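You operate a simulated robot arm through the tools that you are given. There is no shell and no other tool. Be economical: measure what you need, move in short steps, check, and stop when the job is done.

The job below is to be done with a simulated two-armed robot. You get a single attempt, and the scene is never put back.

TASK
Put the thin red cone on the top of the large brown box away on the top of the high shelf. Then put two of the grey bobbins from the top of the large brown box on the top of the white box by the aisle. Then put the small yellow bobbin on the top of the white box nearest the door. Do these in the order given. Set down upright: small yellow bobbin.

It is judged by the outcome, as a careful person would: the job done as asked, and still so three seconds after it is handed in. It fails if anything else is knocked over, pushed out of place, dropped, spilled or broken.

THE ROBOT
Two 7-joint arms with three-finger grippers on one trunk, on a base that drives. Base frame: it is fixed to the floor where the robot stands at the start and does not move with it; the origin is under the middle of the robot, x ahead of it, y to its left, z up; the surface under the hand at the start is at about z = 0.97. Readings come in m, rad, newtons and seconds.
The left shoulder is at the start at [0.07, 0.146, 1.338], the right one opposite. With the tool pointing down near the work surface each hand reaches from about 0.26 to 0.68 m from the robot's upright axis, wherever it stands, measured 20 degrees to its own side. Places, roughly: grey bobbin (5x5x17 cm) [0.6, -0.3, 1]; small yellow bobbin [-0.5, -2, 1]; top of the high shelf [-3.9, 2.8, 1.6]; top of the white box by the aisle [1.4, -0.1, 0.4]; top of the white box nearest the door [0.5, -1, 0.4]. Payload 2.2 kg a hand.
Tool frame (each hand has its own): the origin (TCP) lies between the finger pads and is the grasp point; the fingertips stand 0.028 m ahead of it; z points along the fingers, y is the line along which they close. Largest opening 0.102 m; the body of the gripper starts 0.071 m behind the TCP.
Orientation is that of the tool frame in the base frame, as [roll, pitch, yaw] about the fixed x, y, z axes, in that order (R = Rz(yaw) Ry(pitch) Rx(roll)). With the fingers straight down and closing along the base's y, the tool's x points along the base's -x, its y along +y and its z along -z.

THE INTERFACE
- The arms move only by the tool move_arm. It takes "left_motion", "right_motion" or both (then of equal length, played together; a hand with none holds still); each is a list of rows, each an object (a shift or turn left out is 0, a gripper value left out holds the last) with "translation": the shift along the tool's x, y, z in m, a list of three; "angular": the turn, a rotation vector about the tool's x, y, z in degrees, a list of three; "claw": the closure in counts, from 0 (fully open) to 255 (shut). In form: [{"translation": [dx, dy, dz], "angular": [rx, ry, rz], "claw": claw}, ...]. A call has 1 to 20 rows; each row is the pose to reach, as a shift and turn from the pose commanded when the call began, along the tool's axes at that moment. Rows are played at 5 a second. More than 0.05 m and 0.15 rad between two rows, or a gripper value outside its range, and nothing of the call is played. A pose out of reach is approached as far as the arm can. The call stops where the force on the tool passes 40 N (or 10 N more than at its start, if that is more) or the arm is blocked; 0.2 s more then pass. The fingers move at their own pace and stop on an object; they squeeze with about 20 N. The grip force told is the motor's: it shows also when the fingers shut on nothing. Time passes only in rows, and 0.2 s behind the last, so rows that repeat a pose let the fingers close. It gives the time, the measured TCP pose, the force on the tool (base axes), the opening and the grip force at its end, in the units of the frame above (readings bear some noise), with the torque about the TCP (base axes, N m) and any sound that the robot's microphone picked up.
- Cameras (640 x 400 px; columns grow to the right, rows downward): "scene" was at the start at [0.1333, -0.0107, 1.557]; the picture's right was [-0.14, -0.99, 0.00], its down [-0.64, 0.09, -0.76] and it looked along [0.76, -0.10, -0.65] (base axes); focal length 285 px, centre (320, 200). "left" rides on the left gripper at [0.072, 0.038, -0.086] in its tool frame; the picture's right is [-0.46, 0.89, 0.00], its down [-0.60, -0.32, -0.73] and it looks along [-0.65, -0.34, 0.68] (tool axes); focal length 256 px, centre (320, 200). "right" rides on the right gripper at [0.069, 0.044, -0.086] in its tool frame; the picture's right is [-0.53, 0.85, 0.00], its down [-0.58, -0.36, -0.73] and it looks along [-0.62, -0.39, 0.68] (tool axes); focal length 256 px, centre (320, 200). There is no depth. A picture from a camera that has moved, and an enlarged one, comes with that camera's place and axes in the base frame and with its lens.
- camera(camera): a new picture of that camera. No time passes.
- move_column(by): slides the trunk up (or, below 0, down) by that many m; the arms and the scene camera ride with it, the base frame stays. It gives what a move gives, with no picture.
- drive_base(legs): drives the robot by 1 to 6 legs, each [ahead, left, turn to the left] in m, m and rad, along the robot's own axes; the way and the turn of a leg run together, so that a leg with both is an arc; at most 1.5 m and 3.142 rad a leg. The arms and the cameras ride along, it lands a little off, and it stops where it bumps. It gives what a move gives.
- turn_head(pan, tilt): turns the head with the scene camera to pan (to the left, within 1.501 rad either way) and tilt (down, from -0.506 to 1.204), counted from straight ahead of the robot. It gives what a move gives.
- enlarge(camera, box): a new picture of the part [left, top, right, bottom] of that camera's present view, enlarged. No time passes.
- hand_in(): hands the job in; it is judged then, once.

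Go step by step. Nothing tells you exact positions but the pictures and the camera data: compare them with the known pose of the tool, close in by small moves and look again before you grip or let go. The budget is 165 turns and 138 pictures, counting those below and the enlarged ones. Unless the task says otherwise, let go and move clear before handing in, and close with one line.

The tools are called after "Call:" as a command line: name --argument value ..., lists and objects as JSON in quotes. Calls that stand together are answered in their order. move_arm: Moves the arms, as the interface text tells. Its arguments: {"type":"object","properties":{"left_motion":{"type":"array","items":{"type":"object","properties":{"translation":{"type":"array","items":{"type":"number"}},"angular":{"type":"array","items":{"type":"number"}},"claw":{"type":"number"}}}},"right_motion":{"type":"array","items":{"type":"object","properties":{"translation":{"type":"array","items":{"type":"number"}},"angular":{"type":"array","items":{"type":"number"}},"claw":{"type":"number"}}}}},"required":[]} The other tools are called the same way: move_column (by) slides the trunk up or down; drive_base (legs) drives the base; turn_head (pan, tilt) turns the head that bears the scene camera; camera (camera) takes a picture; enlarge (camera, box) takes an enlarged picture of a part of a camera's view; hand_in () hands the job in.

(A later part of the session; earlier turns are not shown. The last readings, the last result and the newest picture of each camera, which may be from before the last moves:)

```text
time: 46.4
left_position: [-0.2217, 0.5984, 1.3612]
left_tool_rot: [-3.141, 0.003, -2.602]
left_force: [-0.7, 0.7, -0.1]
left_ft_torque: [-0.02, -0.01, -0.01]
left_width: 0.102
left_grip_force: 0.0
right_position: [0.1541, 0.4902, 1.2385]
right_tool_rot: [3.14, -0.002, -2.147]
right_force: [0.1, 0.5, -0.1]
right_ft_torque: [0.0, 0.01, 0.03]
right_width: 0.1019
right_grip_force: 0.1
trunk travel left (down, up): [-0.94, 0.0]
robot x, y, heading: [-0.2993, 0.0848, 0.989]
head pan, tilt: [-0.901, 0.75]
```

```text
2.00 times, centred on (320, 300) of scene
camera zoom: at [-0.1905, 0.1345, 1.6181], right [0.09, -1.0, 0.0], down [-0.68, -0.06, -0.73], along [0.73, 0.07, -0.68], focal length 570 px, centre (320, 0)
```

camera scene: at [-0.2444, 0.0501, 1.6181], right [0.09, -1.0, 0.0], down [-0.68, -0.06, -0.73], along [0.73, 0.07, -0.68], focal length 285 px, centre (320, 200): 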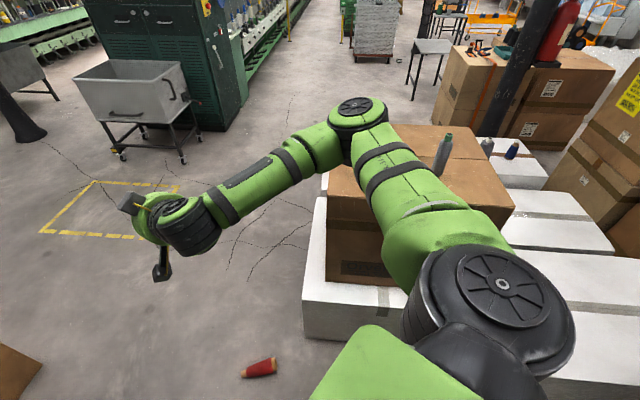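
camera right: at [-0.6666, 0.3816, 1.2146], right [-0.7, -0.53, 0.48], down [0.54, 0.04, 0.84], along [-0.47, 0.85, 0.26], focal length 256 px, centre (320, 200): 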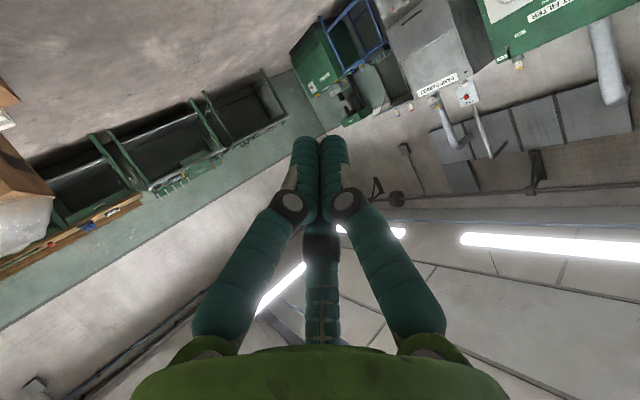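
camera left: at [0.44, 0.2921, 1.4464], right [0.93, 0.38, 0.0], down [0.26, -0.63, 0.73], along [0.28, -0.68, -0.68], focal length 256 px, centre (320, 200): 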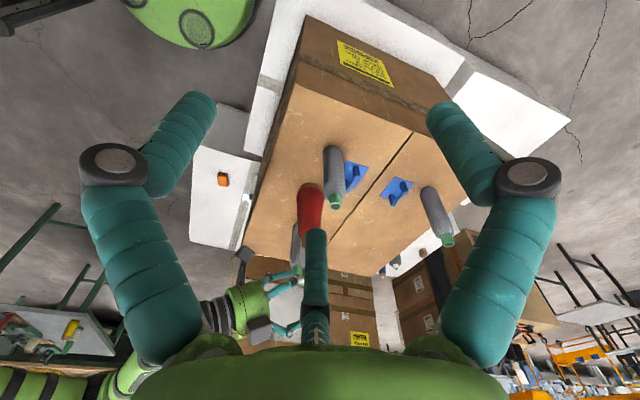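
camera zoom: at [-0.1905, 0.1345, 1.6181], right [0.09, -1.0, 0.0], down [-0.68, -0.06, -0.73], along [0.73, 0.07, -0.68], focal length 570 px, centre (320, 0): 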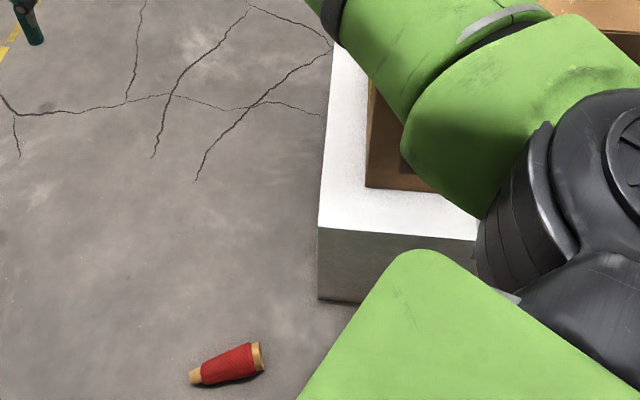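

The cone's axis points at about 107.6°, with the grip point near (0.19, 0.40). I'll yaw and shift the hand over it while high.

Call:
move_arm --right_motion '[{"translation": [0.007, -0.0128, 0], "angular": [0, 0, -7.23]}, {"translation": [0.014, -0.0255, 0], "angular": [0, 0, -14.46]}, {"translation": [0.021, -0.0383, 0], "angular": [0, 0, -21.7]}, {"translation": [0.028, -0.051, 0], "angular": [0, 0, -28.9]}, {"translation": [0.035, -0.0638, 0], "angular": [0, 0, -36.1]}, {"translation": [0.042, -0.0765, 0], "angular": [0, 0, -43.4]}, {"translation": [0.048, -0.0893, 0], "angular": [0, 0, -50.6]}]'

Call:
move_arm --right_motion '[{"angular": [0, 5, 0]}, {"angular": [0, 10, 0]}]'

Call:
turn_head --pan -0.5 --tilt 0.9

Call:
camera --camera "scene"

Call:
camera --camera "right"

```text
time: 48.0
left_position: [-0.2207, 0.5954, 1.3624]
left_tool_rot: [3.141, 0.002, -2.605]
left_force: [-0.4, -0.1, 0.2]
left_ft_torque: [0.04, -0.01, 0.01]
left_width: 0.1019
left_grip_force: 0.0
right_position: [0.1973, 0.3824, 1.2212]
right_tool_rot: [-3.062, 0.01, -1.501]
right_force: [0.8, -0.6, -0.6]
right_ft_torque: [0.05, 0.02, 0.01]
right_width: 0.1019
right_grip_force: 0.1
right hand out of reach, approached as far as the arm can: row 5, 6, 7
trunk travel left (down, up): [-0.94, 0.0]
robot x, y, heading: [-0.2995, 0.0823, 0.987]
head pan, tilt: [-0.901, 0.75]
```

```text
time: 48.6
left_position: [-0.2226, 0.5976, 1.3616]
left_tool_rot: [-3.14, 0.002, -2.602]
left_force: [0.1, 0.1, 0.5]
left_ft_torque: [-0.01, 0.03, -0.02]
left_width: 0.102
left_grip_force: 0.1
right_position: [0.1959, 0.3853, 1.221]
right_tool_rot: [-3.059, -0.038, -1.505]
right_force: [0.1, 0.7, -0.5]
right_ft_torque: [0.01, 0.04, 0.01]
right_width: 0.102
right_grip_force: 0.0
right hand out of reach, approached as far as the arm can: row 2
trunk travel left (down, up): [-0.94, 0.0]
robot x, y, heading: [-0.2975, 0.087, 0.988]
head pan, tilt: [-0.901, 0.75]
```

```text
time: 49.5
left_position: [-0.2215, 0.5971, 1.3615]
left_tool_rot: [-3.141, 0.0, -2.603]
left_force: [-0.7, -0.5, 0.2]
left_ft_torque: [0.02, 0.0, -0.02]
left_width: 0.1021
left_grip_force: 0.2
right_position: [0.1963, 0.385, 1.2212]
right_tool_rot: [-3.058, -0.039, -1.507]
right_force: [0.0, -0.9, -0.1]
right_ft_torque: [0.0, 0.0, 0.02]
right_width: 0.102
right_grip_force: 0.1
trunk travel left (down, up): [-0.94, 0.0]
robot x, y, heading: [-0.2969, 0.0824, 0.992]
head pan, tilt: [-0.499, 0.901]
```

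```text
103 pictures are left
camera scene: at [-0.2056, 0.1604, 1.6063], right [0.47, -0.88, 0.0], down [-0.69, -0.37, -0.62], along [0.55, 0.29, -0.78], focal length 285 px, centre (320, 200)
```

scene: 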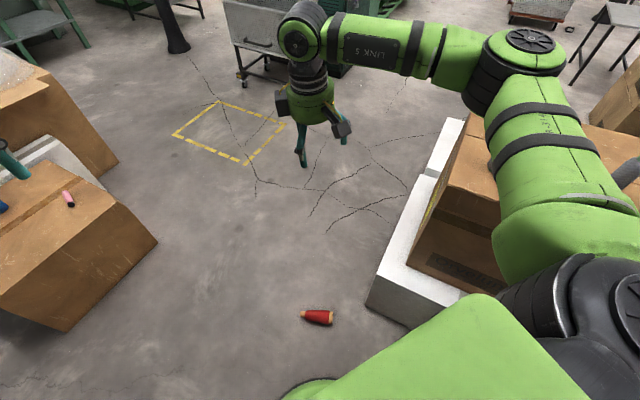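

```text
102 pictures are left
camera right: at [0.1504, 0.315, 1.3065], right [-0.88, 0.48, -0.09], down [0.26, 0.62, 0.74], along [0.41, 0.62, -0.67], focal length 256 px, centre (320, 200)
```

right: 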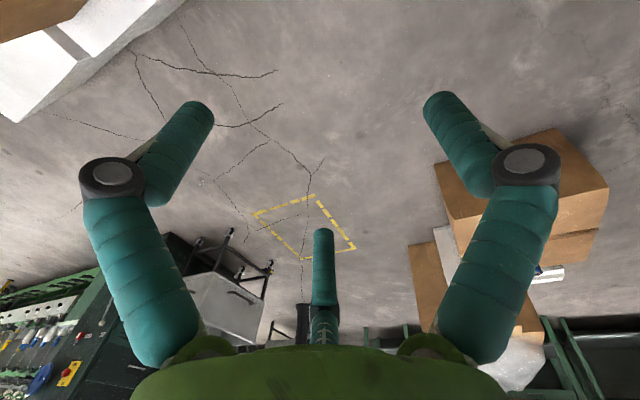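

The right elbow would come down on the brown box here, and yaw to the left runs out at about 37°. I'll test how far the wrist yaws the other way before choosing a new side to approach from.

Call:
move_arm --right_motion '[{"angular": [0, 0, 8]}, {"angular": [0, 0, 16]}, {"angular": [0, 0, 24]}, {"angular": [0, 0, 32]}, {"angular": [0, 0, 40]}, {"angular": [0, 0, 48]}, {"angular": [0, 0, 56]}, {"angular": [0, 0, 64]}, {"angular": [0, 0, 72]}, {"angular": [0, 0, 80]}, {"angular": [0, 0, 88]}, {"angular": [0, 0, 96]}, {"angular": [0, 0, 104]}, {"angular": [0, 0, 112]}, {"angular": [0, 0, 120]}, {"angular": [0, 0, 128]}, {"angular": [0, 0, 136]}, {"angular": [0, 0, 144]}, {"angular": [0, 0, 152]}, {"angular": [0, 0, 160]}]'

```text
time: 53.7
left_position: [-0.2211, 0.599, 1.3616]
left_tool_rot: [3.14, 0.001, -2.604]
left_force: [-0.1, -0.5, 0.7]
left_ft_torque: [0.0, -0.01, 0.05]
left_width: 0.1018
left_grip_force: 0.1
right_position: [0.1968, 0.3845, 1.221]
right_tool_rot: [3.079, 0.063, 1.982]
right_force: [-0.1, -0.1, 0.0]
right_ft_torque: [0.0, 0.02, 0.02]
right_width: 0.1022
right_grip_force: 0.0
trunk travel left (down, up): [-0.94, 0.0]
robot x, y, heading: [-0.3013, 0.0847, 0.993]
head pan, tilt: [-0.499, 0.901]
```

The hand yaws right at least 123°. I'll check for a bit more, since that decides whether I can pick from the north side.

Call:
move_arm --right_motion '[{"angular": [0, 0, 8]}, {"angular": [0, 0, 16]}, {"angular": [0, 0, 24]}, {"angular": [0, 0, 32]}, {"angular": [0, 0, 40]}, {"angular": [0, 0, 48]}, {"angular": [0, 0, 56]}, {"angular": [0, 0, 64]}]'

```text
time: 55.5
left_position: [-0.2218, 0.5982, 1.3604]
left_tool_rot: [-3.141, 0.002, -2.602]
left_force: [0.2, 0.3, -1.0]
left_ft_torque: [-0.02, -0.02, -0.03]
left_width: 0.1019
left_grip_force: 0.0
right_position: [0.1979, 0.386, 1.2203]
right_tool_rot: [3.058, -0.029, 0.869]
right_force: [0.3, 0.3, 0.4]
right_ft_torque: [-0.02, 0.02, -0.02]
right_width: 0.1019
right_grip_force: 0.0
trunk travel left (down, up): [-0.94, 0.0]
robot x, y, heading: [-0.2987, 0.0783, 0.995]
head pan, tilt: [-0.499, 0.901]
```

The wrist can flip fully, so I can pick from the north with the cone's tip toward me. A flip and a forward pitch will then stand it upright, with the camera bracket on top. Driving around to the north side.

Call:
drive_base --legs '[[0.56, 0.368, 0], [0.425, -0.319, 0], [0, 0, -2.26]]'

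Call:
turn_head --pan 0 --tilt 1.0

Call:
camera --camera "scene"

```text
time: 67.2
left_position: [0.5568, 0.5754, 1.362]
left_tool_rot: [3.141, 0.001, 1.464]
left_force: [-0.3, 0.3, 0.3]
left_ft_torque: [0.04, -0.02, 0.04]
left_width: 0.1019
left_grip_force: 0.0
right_position: [0.1362, 0.3698, 1.2213]
right_tool_rot: [3.055, -0.03, -1.346]
right_force: [0.4, 0.1, 0.0]
right_ft_torque: [-0.01, 0.01, 0.01]
right_width: 0.1019
right_grip_force: 0.1
trunk travel left (down, up): [-0.94, 0.0]
robot x, y, heading: [0.1921, 0.948, -1.224]
head pan, tilt: [-0.499, 0.901]
```

```text
time: 68.1
left_position: [0.556, 0.5758, 1.3618]
left_tool_rot: [3.141, 0.0, 1.464]
left_force: [-0.5, 0.2, 0.2]
left_ft_torque: [0.01, -0.04, 0.03]
left_width: 0.1022
left_grip_force: 0.1
right_position: [0.135, 0.3704, 1.22]
right_tool_rot: [3.056, -0.029, -1.344]
right_force: [-0.6, -0.3, 0.6]
right_ft_torque: [0.0, 0.0, 0.0]
right_width: 0.1018
right_grip_force: 0.0
trunk travel left (down, up): [-0.94, 0.0]
robot x, y, heading: [0.1915, 0.9488, -1.224]
head pan, tilt: [0.0, 1.0]
```

```text
101 pictures are left
camera scene: at [0.2311, 0.8357, 1.599], right [-0.94, -0.34, 0.0], down [-0.28, 0.79, -0.54], along [0.18, -0.51, -0.84], focal length 285 px, centre (320, 200)
```

scene: 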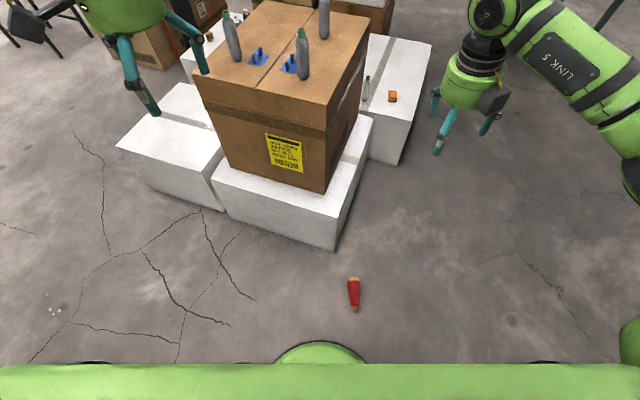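

Call:
enlarge --camera "scene" --box '[310, 260, 400, 330]'

Call:
move_arm --right_motion '[{"angular": [0, 0, -8]}, {"angular": [0, 0, -16]}, {"angular": [0, 0, -24]}, {"angular": [0, 0, -32]}, {"angular": [0, 0, -40]}, {"angular": [0, 0, -48]}, {"angular": [0, 0, -56]}, {"angular": [0, 0, -64]}, {"angular": [0, 0, -72]}, {"angular": [0, 0, -80]}, {"angular": [0, 0, -88]}, {"angular": [0, 0, -96]}, {"angular": [0, 0, -104]}, {"angular": [0, 0, -112]}, {"angular": [0, 0, -120]}, {"angular": [0, 0, -128]}, {"angular": [0, 0, -136]}, {"angular": [0, 0, -144]}, {"angular": [0, 0, -152]}, {"angular": [0, 0, -160]}]'

```text
5.71 times, centred on (355, 295) of scene
camera zoom: at [0.2311, 0.8357, 1.599], right [-0.94, -0.34, 0.0], down [-0.28, 0.79, -0.54], along [0.18, -0.51, -0.84], focal length 1629 px, centre (120, -343)
```

zoom: 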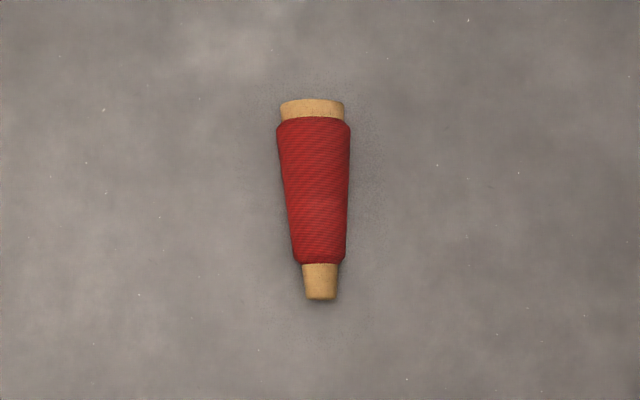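

```text
time: 72.3
left_position: [0.5557, 0.5752, 1.3611]
left_tool_rot: [-3.141, 0.002, 1.464]
left_force: [-0.1, -0.2, 0.0]
left_ft_torque: [0.03, -0.02, -0.02]
left_width: 0.1021
left_grip_force: 0.0
right_position: [0.1348, 0.3697, 1.2202]
right_tool_rot: [-3.073, 0.057, 1.45]
right_force: [-0.4, 0.7, -0.6]
right_ft_torque: [0.01, 0.01, 0.01]
right_width: 0.102
right_grip_force: 0.1
trunk travel left (down, up): [-0.94, 0.0]
robot x, y, heading: [0.189, 0.9521, -1.224]
head pan, tilt: [0.0, 1.0]
```

The cone's axis is at 109°, with the grip point near (0.194, 0.393). Aligning the hand above it.

Call:
move_arm --right_motion '[{"translation": [0.0064, 0.0113, 0], "angular": [-1.39, -1.45, -6.5]}, {"translation": [0.0128, 0.0226, 0], "angular": [-2.78, -2.9, -13.05]}, {"translation": [0.0192, 0.0339, 0], "angular": [-4.16, -4.34, -19.6]}, {"translation": [0.0256, 0.0452, 0], "angular": [-5.55, -5.79, -26.1]}]'

Call:
move_column --by -0.55

Call:
camera --camera "right"

Call:
camera --camera "scene"

```text
time: 73.3
left_position: [0.5562, 0.5768, 1.3624]
left_tool_rot: [3.141, 0.002, 1.466]
left_force: [-0.3, 0.4, -0.7]
left_ft_torque: [-0.02, -0.01, 0.0]
left_width: 0.102
left_grip_force: 0.1
right_position: [0.182, 0.3897, 1.2171]
right_tool_rot: [-3.125, 0.14, 1.911]
right_force: [0.0, -0.6, 0.0]
right_ft_torque: [0.0, -0.02, -0.03]
right_width: 0.1021
right_grip_force: 0.1
trunk travel left (down, up): [-0.94, 0.0]
robot x, y, heading: [0.1903, 0.9468, -1.227]
head pan, tilt: [0.0, 1.0]
```

```text
refused: -0.55 is not a number from -0.4 to 0.4
```

```text
99 pictures are left
camera right: at [0.1978, 0.4802, 1.2922], right [0.97, -0.22, 0.06], down [-0.17, -0.56, 0.81], along [-0.14, -0.8, -0.58], focal length 256 px, centre (320, 200)
```

right: 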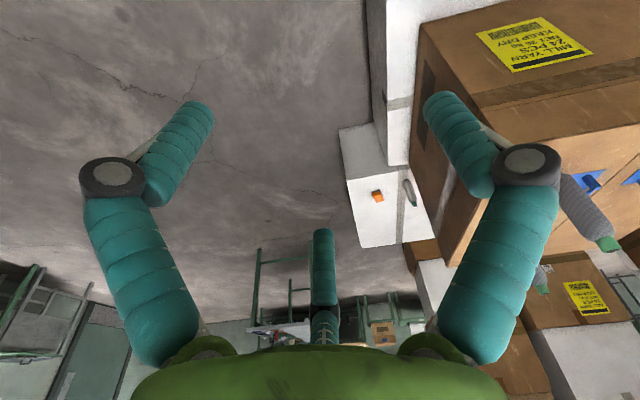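

```text
98 pictures are left
camera scene: at [0.2316, 0.836, 1.599], right [-0.94, -0.34, 0.0], down [-0.28, 0.79, -0.54], along [0.18, -0.51, -0.84], focal length 285 px, centre (320, 200)
```

scene: 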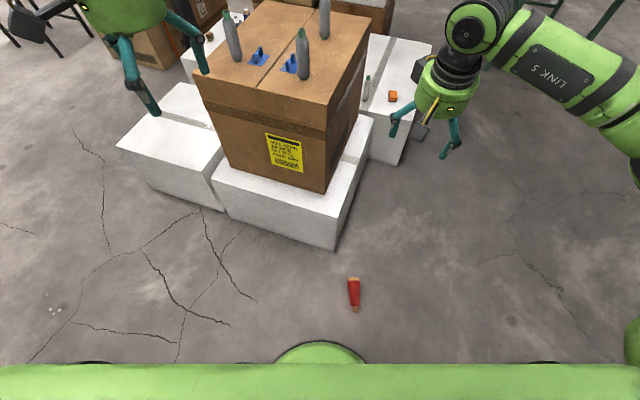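

Call:
move_column --by -0.4

Call:
move_column --by -0.35

Call:
camera --camera "right"

Call:
camera --camera "scene"

```text
time: 77.1
left_position: [0.5557, 0.5752, 0.9611]
left_tool_rot: [-3.141, 0.0, 1.465]
left_force: [0.0, 0.9, -0.3]
left_ft_torque: [-0.02, 0.0, 0.03]
left_width: 0.1017
left_grip_force: 0.1
right_position: [0.1809, 0.3903, 0.8157]
right_tool_rot: [-3.124, 0.138, 1.91]
right_force: [0.0, 0.7, 0.2]
right_ft_torque: [-0.01, -0.01, 0.03]
right_width: 0.1022
right_grip_force: 0.0
trunk travel left (down, up): [-0.54, 0.4]
robot x, y, heading: [0.1928, 0.9494, -1.23]
head pan, tilt: [0.0, 1.0]
```

```text
time: 80.5
left_position: [0.5558, 0.5757, 0.6123]
left_tool_rot: [3.141, 0.001, 1.464]
left_force: [1.3, 0.1, -0.4]
left_ft_torque: [0.03, -0.01, 0.03]
left_width: 0.102
left_grip_force: 0.0
right_position: [0.1821, 0.3905, 0.4671]
right_tool_rot: [-3.125, 0.14, 1.91]
right_force: [-0.1, 1.2, 0.3]
right_ft_torque: [-0.03, 0.01, 0.0]
right_width: 0.102
right_grip_force: 0.0
trunk travel left (down, up): [-0.19, 0.75]
robot x, y, heading: [0.1885, 0.9485, -1.226]
head pan, tilt: [0.0, 1.0]
```

```text
97 pictures are left
camera right: at [0.1975, 0.4799, 0.5422], right [0.97, -0.22, 0.06], down [-0.18, -0.56, 0.81], along [-0.15, -0.8, -0.58], focal length 256 px, centre (320, 200)
```

right: 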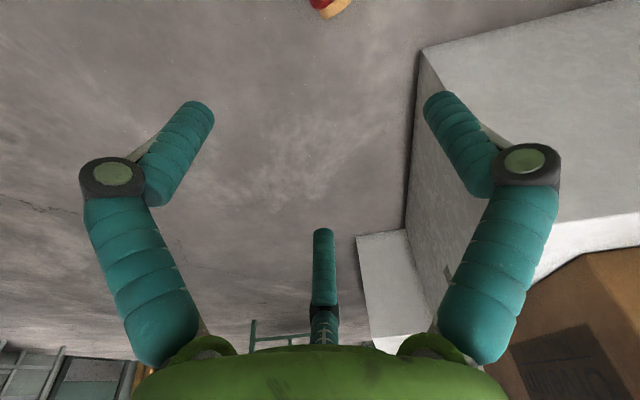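

```text
96 pictures are left
camera scene: at [0.2313, 0.8358, 0.849], right [-0.94, -0.34, 0.0], down [-0.28, 0.79, -0.54], along [0.18, -0.51, -0.84], focal length 285 px, centre (320, 200)
```

scene: 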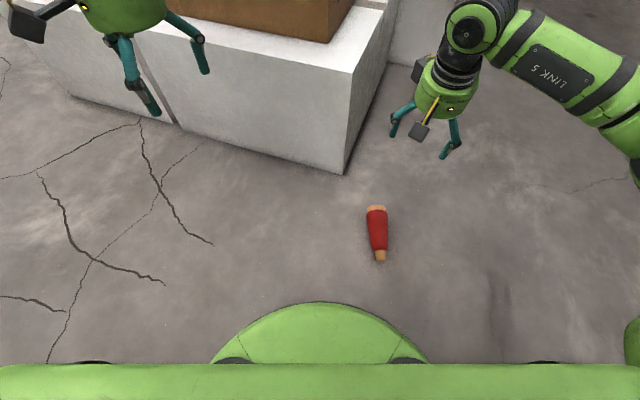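

Call:
move_column --by -0.18

Call:
move_arm --right_motion '[{"translation": [0.005, 0, 0.035]}, {"translation": [0.01, 0, 0.07]}, {"translation": [0.015, 0, 0.105]}, {"translation": [0.021, 0, 0.14]}]'

Call:
camera --camera "right"

Call:
camera --camera "scene"

```text
time: 82.5
left_position: [0.5556, 0.5758, 0.4314]
left_tool_rot: [-3.141, 0.002, 1.464]
left_force: [0.0, 0.0, -1.0]
left_ft_torque: [0.02, -0.02, 0.02]
left_width: 0.1025
left_grip_force: 0.1
right_position: [0.182, 0.39, 0.2879]
right_tool_rot: [-3.125, 0.14, 1.91]
right_force: [-0.2, -0.5, -0.3]
right_ft_torque: [-0.02, -0.04, 0.0]
right_width: 0.1019
right_grip_force: 0.1
trunk travel left (down, up): [-0.01, 0.93]
robot x, y, heading: [0.191, 0.9493, -1.226]
head pan, tilt: [0.0, 1.0]
```

```text
time: 83.5
left_position: [0.5557, 0.5769, 0.4327]
left_tool_rot: [3.14, 0.002, 1.463]
left_force: [0.1, -0.9, 0.0]
left_ft_torque: [0.01, -0.02, -0.02]
left_width: 0.1022
left_grip_force: 0.1
right_position: [0.1788, 0.3898, 0.1443]
right_tool_rot: [-3.126, 0.141, 1.908]
right_force: [0.1, 0.1, 0.3]
right_ft_torque: [0.01, 0.01, -0.06]
right_width: 0.1019
right_grip_force: 0.1
trunk travel left (down, up): [-0.01, 0.93]
robot x, y, heading: [0.1955, 0.9482, -1.228]
head pan, tilt: [0.0, 1.0]
```

```text
95 pictures are left
camera right: at [0.194, 0.4792, 0.2202], right [0.97, -0.22, 0.06], down [-0.18, -0.56, 0.81], along [-0.15, -0.8, -0.58], focal length 256 px, centre (320, 200)
```

right: 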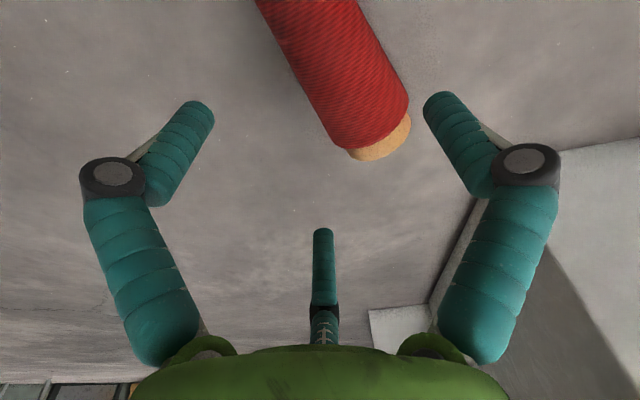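

```text
94 pictures are left
camera scene: at [0.2314, 0.8358, 0.669], right [-0.94, -0.34, 0.0], down [-0.28, 0.79, -0.54], along [0.18, -0.51, -0.84], focal length 285 px, centre (320, 200)
```

scene: 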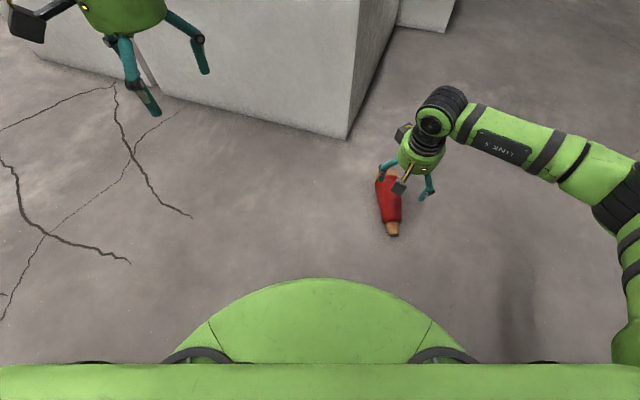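

Consistent readings; descending to the cone.

Call:
move_arm --right_motion '[{"translation": [0.004, 0.001, 0.027]}, {"translation": [0.008, 0.002, 0.054]}, {"translation": [0.011, 0.002, 0.078]}, {"translation": [0.014, 0.002, 0.097]}]'

Call:
camera --camera "right"

Call:
enlarge --camera "scene" --box '[330, 130, 490, 250]'

```text
time: 84.5
left_position: [0.557, 0.5752, 0.4316]
left_tool_rot: [-3.141, 0.001, 1.464]
left_force: [-0.8, 0.0, -0.3]
left_ft_torque: [0.03, -0.03, -0.04]
left_width: 0.102
left_grip_force: 0.0
right_position: [0.1791, 0.3894, 0.0467]
right_tool_rot: [-3.123, 0.139, 1.911]
right_force: [0.3, -0.7, -0.2]
right_ft_torque: [0.02, 0.0, -0.02]
right_width: 0.1018
right_grip_force: 0.0
trunk travel left (down, up): [-0.01, 0.93]
robot x, y, heading: [0.191, 0.9462, -1.228]
head pan, tilt: [0.0, 1.0]
```

```text
93 pictures are left
camera right: at [0.1946, 0.4799, 0.1217], right [0.97, -0.22, 0.06], down [-0.18, -0.56, 0.81], along [-0.15, -0.8, -0.58], focal length 256 px, centre (320, 200)
```

right: 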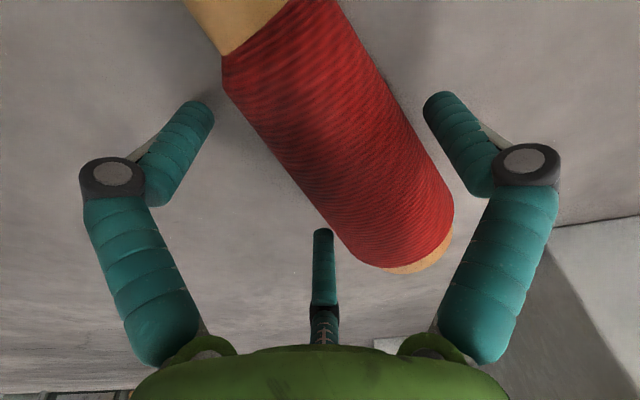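

```text
3.33 times, centred on (410, 190) of scene
camera zoom: at [0.2313, 0.8358, 0.669], right [-0.94, -0.34, 0.0], down [-0.28, 0.79, -0.54], along [0.18, -0.51, -0.84], focal length 950 px, centre (20, 233)
```

zoom: 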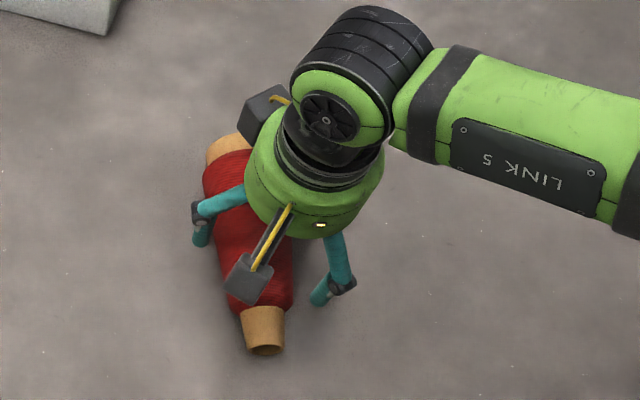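

Fingers straddle the cone. I'll lower 8 mm more and close.

Call:
move_arm --right_motion '[{"translation": [0.001, 0, 0.008]}, {"translation": [0.001, 0.002, 0.008], "claw": 50}, {"translation": [0.001, 0.003, 0.008], "claw": 90}, {"translation": [0.001, 0.003, 0.008], "claw": 255}, {"translation": [0.001, 0.003, 0.008], "claw": 255}, {"translation": [0.001, 0.003, 0.008], "claw": 255}, {"translation": [0.001, 0.003, 0.008], "claw": 255}]'

Call:
move_arm --right_motion '[{"translation": [-0.003, 0, -0.02]}, {"translation": [-0.007, 0, -0.05]}, {"translation": [-0.014, 0, -0.1]}, {"translation": [-0.014, 0, -0.1]}]'

Call:
camera --camera "right"

Call:
enlarge --camera "scene" --box '[330, 80, 490, 230]'

```text
time: 86.2
left_position: [0.5563, 0.5768, 0.4312]
left_tool_rot: [-3.141, 0.003, 1.464]
left_force: [-0.6, 0.2, -0.3]
left_ft_torque: [-0.02, 0.01, -0.04]
left_width: 0.1021
left_grip_force: 0.0
right_position: [0.1831, 0.3928, 0.0395]
right_tool_rot: [-3.123, 0.14, 1.909]
right_force: [1.8, 1.1, 1.7]
right_ft_torque: [0.04, -0.06, 0.01]
right_width: 0.0837
right_grip_force: 20.2
trunk travel left (down, up): [-0.01, 0.93]
robot x, y, heading: [0.1935, 0.9463, -1.227]
head pan, tilt: [0.0, 1.0]
```

```text
refused: row 3 steps farther than a row can; nothing moved
```

```text
91 pictures are left
camera right: at [0.1982, 0.4817, 0.1149], right [0.97, -0.22, 0.06], down [-0.18, -0.56, 0.81], along [-0.14, -0.8, -0.58], focal length 256 px, centre (320, 200)
```

right: 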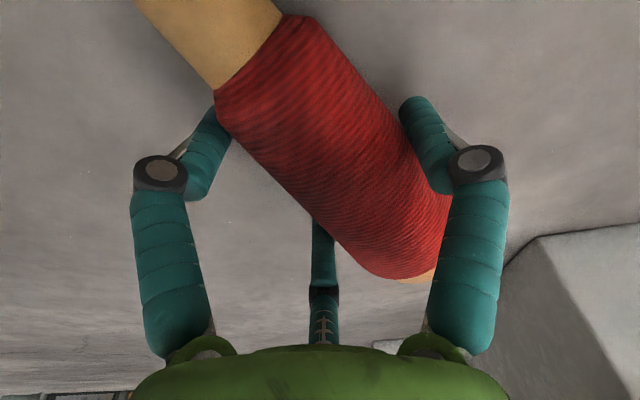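

```text
2.67 times, centred on (410, 155) of scene
camera zoom: at [0.2313, 0.8359, 0.669], right [-0.94, -0.34, 0.0], down [-0.28, 0.79, -0.54], along [0.18, -0.51, -0.84], focal length 760 px, centre (80, 320)
```

zoom: 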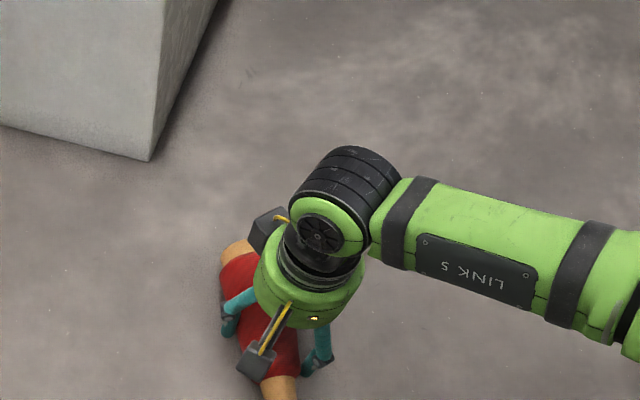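

Gripped on a thicker section than before (width 0.084). Lifting.

Call:
move_arm --right_motion '[{"translation": [-0.003, 0, -0.02]}, {"translation": [-0.007, 0, -0.05]}, {"translation": [-0.011, 0, -0.08]}, {"translation": [-0.014, 0, -0.1]}, {"translation": [-0.014, 0, -0.1]}, {"translation": [-0.014, 0, -0.1]}, {"translation": [-0.014, 0, -0.1]}, {"translation": [-0.014, 0, -0.1]}]'

Call:
camera --camera "right"

Call:
enlarge --camera "scene" --box '[330, 80, 490, 230]'

```text
time: 88.0
left_position: [0.5555, 0.576, 0.4315]
left_tool_rot: [3.141, 0.001, 1.464]
left_force: [0.3, 0.8, 0.0]
left_ft_torque: [-0.03, -0.01, -0.01]
left_width: 0.1018
left_grip_force: 0.2
right_position: [0.1824, 0.3918, 0.1409]
right_tool_rot: [-3.124, 0.137, 1.911]
right_force: [0.3, 1.6, -2.9]
right_ft_torque: [0.0, 0.05, -0.01]
right_width: 0.0832
right_grip_force: 19.6
trunk travel left (down, up): [-0.01, 0.93]
robot x, y, heading: [0.191, 0.9454, -1.223]
head pan, tilt: [0.0, 1.0]
```

```text
89 pictures are left
camera right: at [0.199, 0.4813, 0.216], right [0.97, -0.22, 0.06], down [-0.18, -0.56, 0.81], along [-0.15, -0.8, -0.58], focal length 256 px, centre (320, 200)
```

right: 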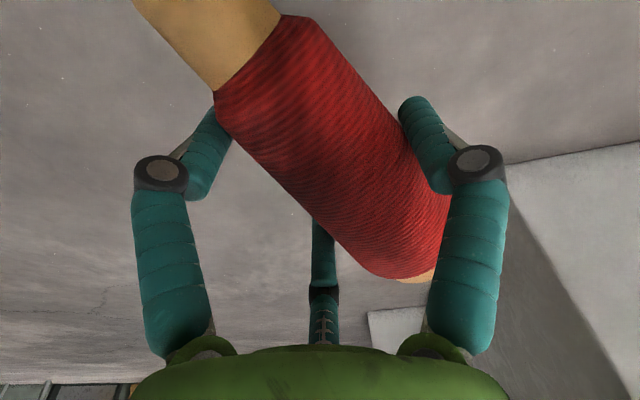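

```text
2.67 times, centred on (410, 155) of scene
camera zoom: at [0.2313, 0.8356, 0.6689], right [-0.94, -0.34, 0.0], down [-0.28, 0.79, -0.54], along [0.18, -0.51, -0.84], focal length 760 px, centre (80, 320)
```

zoom: 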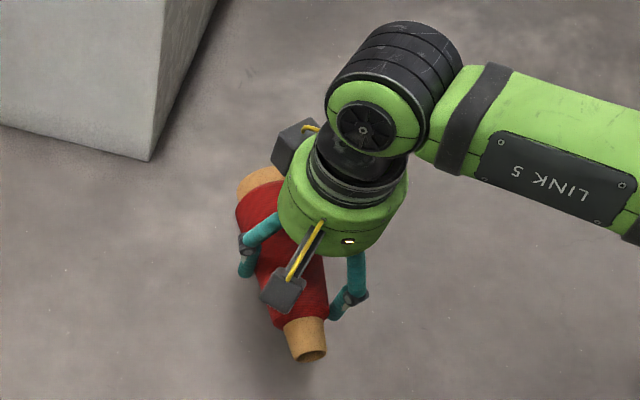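

Call:
move_column --by 0.4

Call:
move_column --by 0.4

Call:
camera --camera "right"

```text
time: 91.8
left_position: [0.5563, 0.5747, 0.8318]
left_tool_rot: [-3.141, 0.003, 1.464]
left_force: [-0.6, 0.4, 0.1]
left_ft_torque: [0.02, -0.02, -0.04]
left_width: 0.1021
left_grip_force: 0.1
right_position: [0.1835, 0.3913, 0.5409]
right_tool_rot: [-3.125, 0.139, 1.909]
right_force: [0.0, -0.3, -2.1]
right_ft_torque: [0.01, 0.01, -0.02]
right_width: 0.0827
right_grip_force: 20.5
trunk travel left (down, up): [-0.41, 0.53]
robot x, y, heading: [0.19, 0.9486, -1.221]
head pan, tilt: [0.0, 1.0]
```

```text
time: 95.6
left_position: [0.5556, 0.5754, 1.2312]
left_tool_rot: [-3.141, 0.0, 1.464]
left_force: [0.0, 0.2, -0.2]
left_ft_torque: [-0.03, 0.02, 0.02]
left_width: 0.1021
left_grip_force: 0.1
right_position: [0.1833, 0.3915, 0.9398]
right_tool_rot: [-3.124, 0.138, 1.91]
right_force: [0.4, 0.4, -1.1]
right_ft_torque: [0.04, 0.0, 0.0]
right_width: 0.0831
right_grip_force: 20.2
trunk travel left (down, up): [-0.81, 0.13]
robot x, y, heading: [0.1866, 0.9459, -1.225]
head pan, tilt: [0.0, 1.0]
```

```text
87 pictures are left
camera right: at [0.199, 0.481, 1.016], right [0.97, -0.22, 0.06], down [-0.18, -0.56, 0.81], along [-0.15, -0.8, -0.58], focal length 256 px, centre (320, 200)
```

right: 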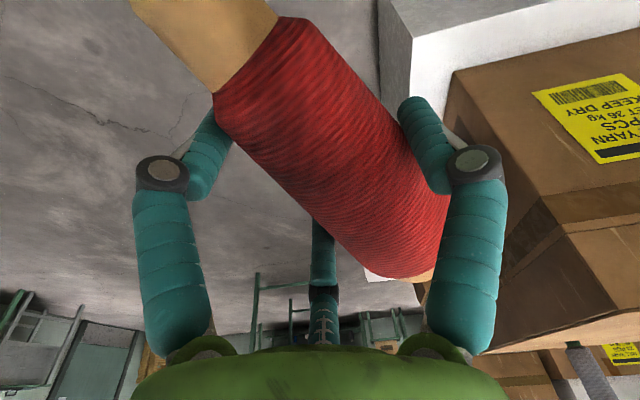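

Grip is steady. Turning toward the shelf and driving part way, checking the grip.

Call:
drive_base --legs '[[0, 0, -1.2], [0, 0, -1.1]]'

Call:
turn_head --pan 0 --tilt 0.2

Call:
camera --camera "scene"

```text
time: 101.6
left_position: [-0.3262, 0.8943, 1.2315]
left_tool_rot: [3.141, 0.003, -0.783]
left_force: [0.0, 0.1, 0.0]
left_ft_torque: [0.0, 0.01, 0.02]
left_width: 0.1017
left_grip_force: 0.0
right_position: [-0.2391, 1.3011, 0.9408]
right_tool_rot: [-3.125, 0.139, -0.336]
right_force: [0.0, -0.1, -1.6]
right_ft_torque: [0.01, -0.04, 0.0]
right_width: 0.0824
right_grip_force: 20.2
trunk travel left (down, up): [-0.81, 0.13]
robot x, y, heading: [0.1931, 0.9481, 2.806]
head pan, tilt: [0.0, 1.0]
```

```text
time: 102.8
left_position: [-0.3265, 0.8953, 1.2315]
left_tool_rot: [3.141, 0.003, -0.78]
left_force: [0.2, -0.3, 0.0]
left_ft_torque: [0.01, 0.01, 0.01]
left_width: 0.1021
left_grip_force: 0.1
right_position: [-0.2376, 1.3019, 0.9405]
right_tool_rot: [-3.126, 0.137, -0.335]
right_force: [-0.1, 0.0, -1.5]
right_ft_torque: [0.01, -0.01, 0.02]
right_width: 0.0824
right_grip_force: 19.7
trunk travel left (down, up): [-0.81, 0.13]
robot x, y, heading: [0.1896, 0.9465, 2.811]
head pan, tilt: [0.0, 0.201]
```

```text
86 pictures are left
camera scene: at [0.055, 0.9948, 1.5376], right [0.32, 0.95, 0.0], down [0.19, -0.06, -0.98], along [-0.93, 0.32, -0.2], focal length 285 px, centre (320, 200)
```

scene: 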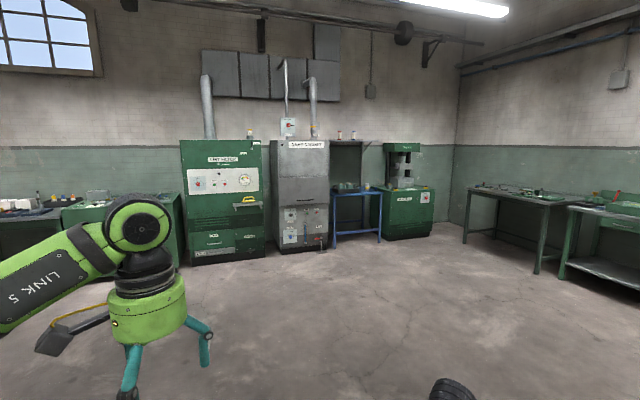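

Route: straight along the open floor, then across to face the shelf, which sits above the blue bench.

Call:
drive_base --legs '[[1.324, 0.455, 0], [0, 0, 0.33], [0.65, -0.8, 0], [0.6, -0.8, 0]]'

Call:
move_column --by 0.13

Call:
turn_head --pan -0.15 --tilt 0.1

Call:
camera --camera "scene"

```text
time: 120.5
left_position: [-2.9176, 2.3622, 1.2309]
left_tool_rot: [3.141, 0.003, -0.457]
left_force: [0.7, -0.2, 0.4]
left_ft_torque: [0.04, -0.01, 0.01]
left_width: 0.1019
left_grip_force: 0.2
right_position: [-2.962, 2.7763, 0.9414]
right_tool_rot: [-3.125, 0.138, -0.01]
right_force: [0.1, -0.5, -2.3]
right_ft_torque: [0.04, 0.01, 0.01]
right_width: 0.0822
right_grip_force: 19.9
trunk travel left (down, up): [-0.81, 0.13]
robot x, y, heading: [-2.442, 2.5788, 3.133]
head pan, tilt: [0.0, 0.201]
```

```text
time: 122.1
left_position: [-2.9172, 2.3648, 1.361]
left_tool_rot: [-3.139, 0.001, -0.455]
left_force: [0.3, -0.2, -0.1]
left_ft_torque: [-0.01, 0.02, -0.04]
left_width: 0.1021
left_grip_force: 0.1
right_position: [-2.9633, 2.7778, 1.0713]
right_tool_rot: [-3.126, 0.136, -0.009]
right_force: [-0.3, -0.5, -2.8]
right_ft_torque: [0.02, -0.03, 0.02]
right_width: 0.0819
right_grip_force: 20.3
trunk travel left (down, up): [-0.94, 0.0]
robot x, y, heading: [-2.4439, 2.5804, 3.135]
head pan, tilt: [0.0, 0.201]
```

```text
time: 122.8
left_position: [-2.9167, 2.3637, 1.3607]
left_tool_rot: [3.142, 0.002, -0.456]
left_force: [0.4, -0.5, 0.1]
left_ft_torque: [-0.03, 0.03, 0.03]
left_width: 0.1019
left_grip_force: 0.0
right_position: [-2.9641, 2.7774, 1.0715]
right_tool_rot: [-3.126, 0.139, -0.011]
right_force: [0.6, -0.1, -1.2]
right_ft_torque: [0.03, 0.01, -0.02]
right_width: 0.082
right_grip_force: 19.9
trunk travel left (down, up): [-0.94, 0.0]
robot x, y, heading: [-2.442, 2.5773, 3.141]
head pan, tilt: [-0.15, 0.099]
```

```text
85 pictures are left
camera scene: at [-2.5845, 2.5941, 1.677], right [0.15, 0.99, 0.0], down [0.1, -0.02, -0.99], along [-0.98, 0.15, -0.1], focal length 285 px, centre (320, 200)
```

scene: 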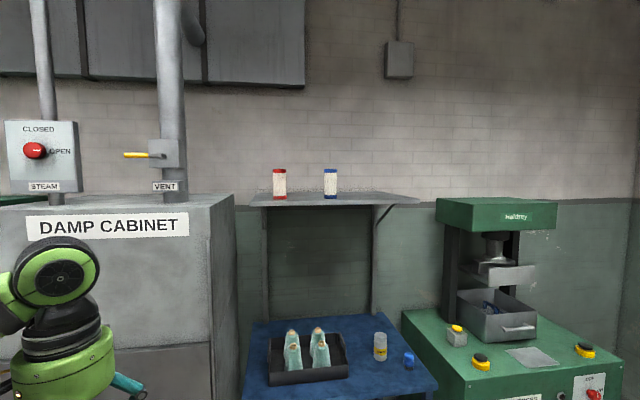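

I see the shelf with a red and a blue can on it and free space on its right half. I'll zoom in to measure it.

Call:
enlarge --camera "scene" --box '[235, 150, 435, 275]'

Call:
enlarge --camera "scene" --box '[230, 250, 550, 400]'

```text
3.20 times, centred on (335, 212) of scene
camera zoom: at [-2.5845, 2.5941, 1.677], right [0.15, 0.99, 0.0], down [0.1, -0.02, -0.99], along [-0.98, 0.15, -0.1], focal length 912 px, centre (272, 160)
```

zoom: 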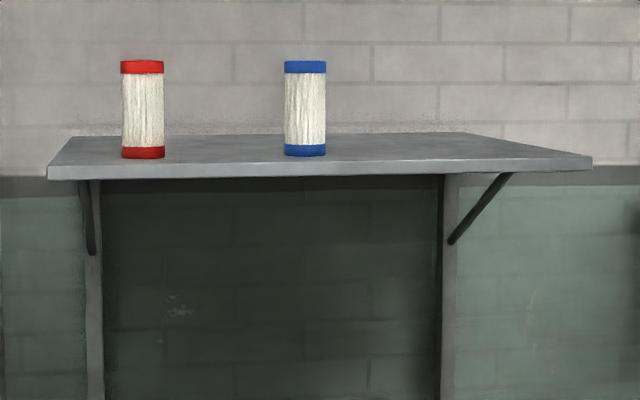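

```text
2.00 times, centred on (390, 325) of scene
camera zoom: at [-2.5845, 2.5941, 1.677], right [0.15, 0.99, 0.0], down [0.1, -0.02, -0.99], along [-0.98, 0.15, -0.1], focal length 570 px, centre (180, -50)
```

zoom: 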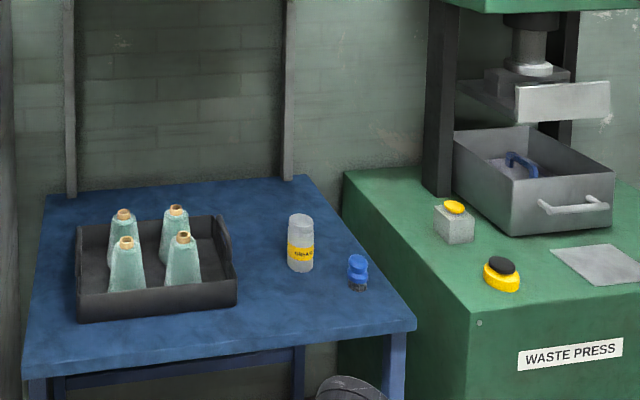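

Fitting the corners gives the shelf top at z≈1.565, with x from −3.67 (front) to −4.13 and y from 2.49 to 3.17; the free spot is at y≈3.02. Now I'll flip the hand while raising it and retract the left hand.

Call:
move_arm --right_motion '[{"translation": [-0.0025, 0, -0.018], "angular": [0, 0, 8]}, {"translation": [-0.005, 0, -0.036], "angular": [0, 0, 16]}, {"translation": [-0.0075, 0, -0.054], "angular": [0, 0, 24]}, {"translation": [-0.01, 0, -0.072], "angular": [0, 0, 32]}, {"translation": [-0.0125, 0, -0.09], "angular": [0, 0, 40]}, {"translation": [-0.015, 0, -0.108], "angular": [0, 0, 48]}, {"translation": [-0.0175, 0, -0.126], "angular": [0, 0, 56]}, {"translation": [-0.02, 0, -0.144], "angular": [0, 0, 64]}, {"translation": [-0.0225, 0, -0.162], "angular": [0, 0, 72]}, {"translation": [-0.025, 0, -0.18], "angular": [0, 0, 80]}, {"translation": [-0.0275, 0, -0.198], "angular": [0, 0, 88]}, {"translation": [-0.03, 0, -0.216], "angular": [0, 0, 96]}, {"translation": [-0.0325, 0, -0.234], "angular": [0, 0, 104]}, {"translation": [-0.035, 0, -0.252], "angular": [0, 0, 112]}, {"translation": [-0.0375, 0, -0.27], "angular": [0, 0, 120]}, {"translation": [-0.04, 0, -0.288], "angular": [0, 0, 128]}, {"translation": [-0.0425, 0, -0.306], "angular": [0, 0, 136]}, {"translation": [-0.045, 0, -0.324], "angular": [0, 0, 144]}, {"translation": [-0.0475, 0, -0.342], "angular": [0, 0, 152]}, {"translation": [-0.05, 0, -0.356], "angular": [0, 0, 160]}]' --left_motion '[{"translation": [0.0153, -0.0075, 0]}, {"translation": [0.0306, -0.015, 0]}, {"translation": [0.046, -0.0225, 0]}, {"translation": [0.061, -0.03, 0]}, {"translation": [0.0765, -0.0375, 0]}, {"translation": [0.092, -0.045, 0]}, {"translation": [0.107, -0.0525, 0]}, {"translation": [0.122, -0.06, 0]}, {"translation": [0.138, -0.0675, 0]}, {"translation": [0.153, -0.075, 0]}, {"translation": [0.153, -0.075, 0]}, {"translation": [0.153, -0.075, 0]}, {"translation": [0.153, -0.075, 0]}, {"translation": [0.153, -0.075, 0]}, {"translation": [0.153, -0.075, 0]}, {"translation": [0.153, -0.075, 0]}, {"translation": [0.153, -0.075, 0]}, {"translation": [0.153, -0.075, 0]}, {"translation": [0.153, -0.075, 0]}, {"translation": [0.153, -0.075, 0]}]'

Call:
camera --camera "right"

```text
time: 127.0
left_position: [-2.7472, 2.3634, 1.3599]
left_tool_rot: [3.141, 0.002, -0.457]
left_force: [-0.3, -0.7, -0.3]
left_ft_torque: [-0.04, -0.01, -0.02]
left_width: 0.1022
left_grip_force: 0.0
right_position: [-2.9626, 2.7702, 1.4322]
right_tool_rot: [3.077, -0.125, -2.804]
right_force: [0.3, -0.6, -2.4]
right_ft_torque: [-0.05, -0.03, 0.0]
right_width: 0.0818
right_grip_force: 20.4
trunk travel left (down, up): [-0.94, 0.0]
robot x, y, heading: [-2.4427, 2.5786, 3.135]
head pan, tilt: [-0.15, 0.099]
```

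```text
82 pictures are left
camera right: at [-3.0296, 2.787, 1.5287], right [0.23, 0.97, -0.01], down [0.76, -0.17, 0.63], along [0.61, -0.15, -0.78], focal length 256 px, centre (320, 200)
```

right: 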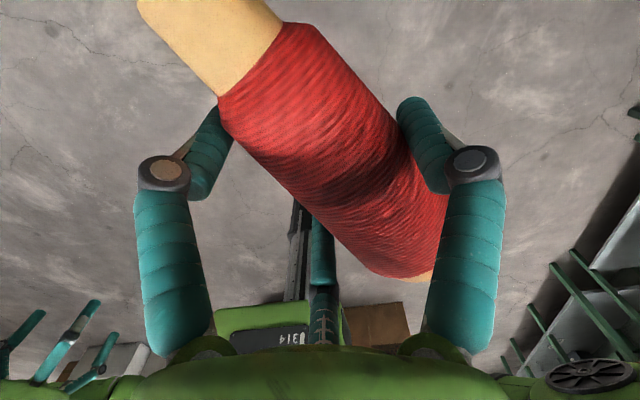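

Call:
move_arm --right_motion '[{"angular": [0, 0, 8]}, {"angular": [0, 0, 16]}, {"angular": [0, 0, 24]}]'

Call:
move_arm --right_motion '[{"translation": [0.004, 0, -0.0287], "angular": [0, 8, 0]}, {"translation": [0.008, 0, -0.057], "angular": [0, 16, 0]}, {"translation": [0.012, 0, -0.086], "angular": [0, 24, 0]}, {"translation": [0.016, 0, -0.115], "angular": [0, 32, 0]}, {"translation": [0.02, 0, -0.143], "angular": [0, 40, 0]}, {"translation": [0.024, 0, -0.172], "angular": [0, 48, 0]}, {"translation": [0.028, 0, -0.2], "angular": [0, 56, 0]}, {"translation": [0.032, 0, -0.23], "angular": [0, 64, 0]}, {"translation": [0.036, 0, -0.258], "angular": [0, 72, 0]}, {"translation": [0.04, 0, -0.287], "angular": [0, 79.7, 0]}, {"translation": [0.04, 0, -0.287], "angular": [0, 79.7, 0]}]'

Call:
turn_head --pan -0.35 --tilt 0.1

Call:
camera --camera "scene"

Call:
camera --camera "right"

```text
time: 127.8
left_position: [-2.747, 2.3637, 1.3601]
left_tool_rot: [3.14, 0.001, -0.457]
left_force: [0.3, -0.1, 0.4]
left_ft_torque: [-0.02, 0.0, 0.01]
left_width: 0.1019
left_grip_force: 0.1
right_position: [-2.9625, 2.7718, 1.4314]
right_tool_rot: [3.135, -0.14, 3.058]
right_force: [0.4, -0.8, -1.4]
right_ft_torque: [-0.01, 0.02, 0.04]
right_width: 0.0818
right_grip_force: 20.2
trunk travel left (down, up): [-0.94, 0.0]
robot x, y, heading: [-2.4438, 2.5774, 3.135]
head pan, tilt: [-0.15, 0.099]
```

```text
time: 130.2
left_position: [-2.7455, 2.364, 1.3611]
left_tool_rot: [3.141, 0.002, -0.457]
left_force: [-0.9, 0.1, 1.1]
left_ft_torque: [0.0, -0.01, 0.02]
left_width: 0.1019
left_grip_force: 0.0
right_position: [-2.96, 2.7688, 1.7211]
right_tool_rot: [2.935, -1.529, -3.02]
right_force: [0.2, 0.0, -1.6]
right_ft_torque: [0.01, 0.01, 0.01]
right_width: 0.0819
right_grip_force: 20.5
trunk travel left (down, up): [-0.94, 0.0]
robot x, y, heading: [-2.4409, 2.5817, 3.141]
head pan, tilt: [-0.15, 0.099]
```

```text
time: 130.9
left_position: [-2.7473, 2.3627, 1.3612]
left_tool_rot: [3.14, 0.002, -0.457]
left_force: [-0.2, -1.3, -0.7]
left_ft_torque: [0.01, 0.03, -0.01]
left_width: 0.1021
left_grip_force: 0.0
right_position: [-2.961, 2.7693, 1.7208]
right_tool_rot: [2.955, -1.529, -3.036]
right_force: [0.1, 0.8, -2.0]
right_ft_torque: [-0.02, -0.02, 0.0]
right_width: 0.0819
right_grip_force: 20.0
trunk travel left (down, up): [-0.94, 0.0]
robot x, y, heading: [-2.4397, 2.5789, 3.132]
head pan, tilt: [-0.351, 0.099]
```

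```text
81 pictures are left
camera scene: at [-2.5797, 2.612, 1.6771], right [0.35, 0.94, 0.0], down [0.09, -0.03, -0.99], along [-0.93, 0.35, -0.1], focal length 285 px, centre (320, 200)
```

scene: 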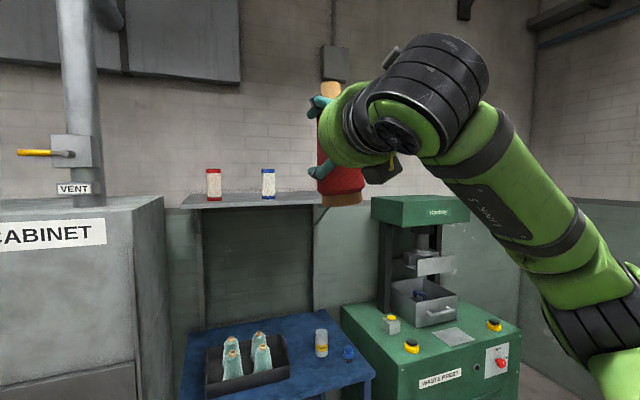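

```text
80 pictures are left
camera right: at [-2.8743, 2.8052, 1.7934], right [0.09, 0.84, -0.53], down [0.72, -0.42, -0.55], along [-0.69, -0.33, -0.65], focal length 256 px, centre (320, 200)
```

right: 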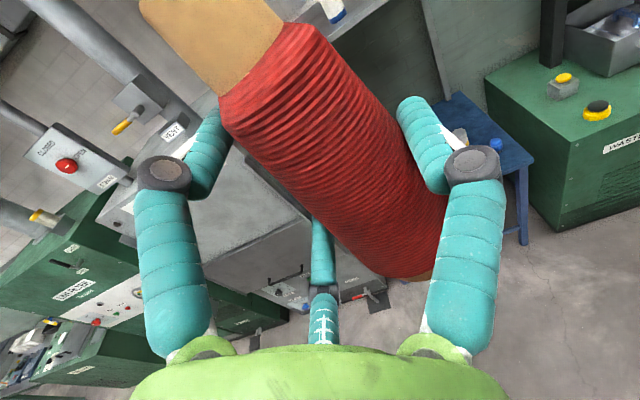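

The cone is upright above the shelf line. I'll check its verticality closely.

Call:
enlarge --camera "scene" --box '[270, 60, 430, 220]'

Call:
camera --camera "left"

```text
2.50 times, centred on (350, 140) of scene
camera zoom: at [-2.5797, 2.612, 1.6771], right [0.35, 0.94, 0.0], down [0.09, -0.03, -0.99], along [-0.93, 0.35, -0.1], focal length 713 px, centre (245, 350)
```

zoom: 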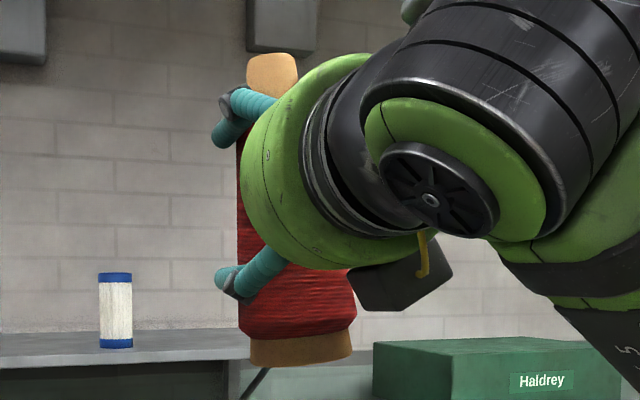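

```text
78 pictures are left
camera left: at [-2.7006, 2.2967, 1.4461], right [-0.81, -0.59, 0.0], down [-0.4, 0.55, 0.73], along [-0.43, 0.59, -0.68], focal length 256 px, centre (320, 200)
```

left: 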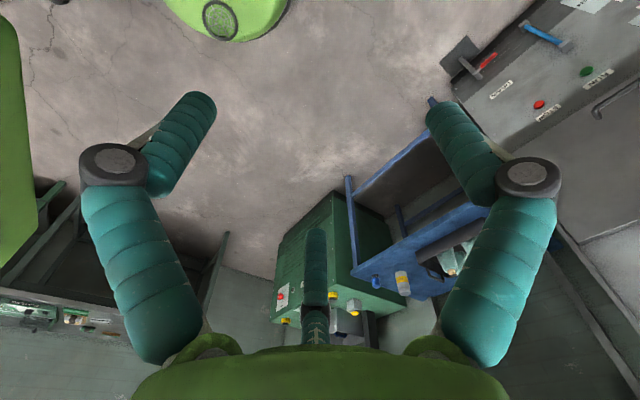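

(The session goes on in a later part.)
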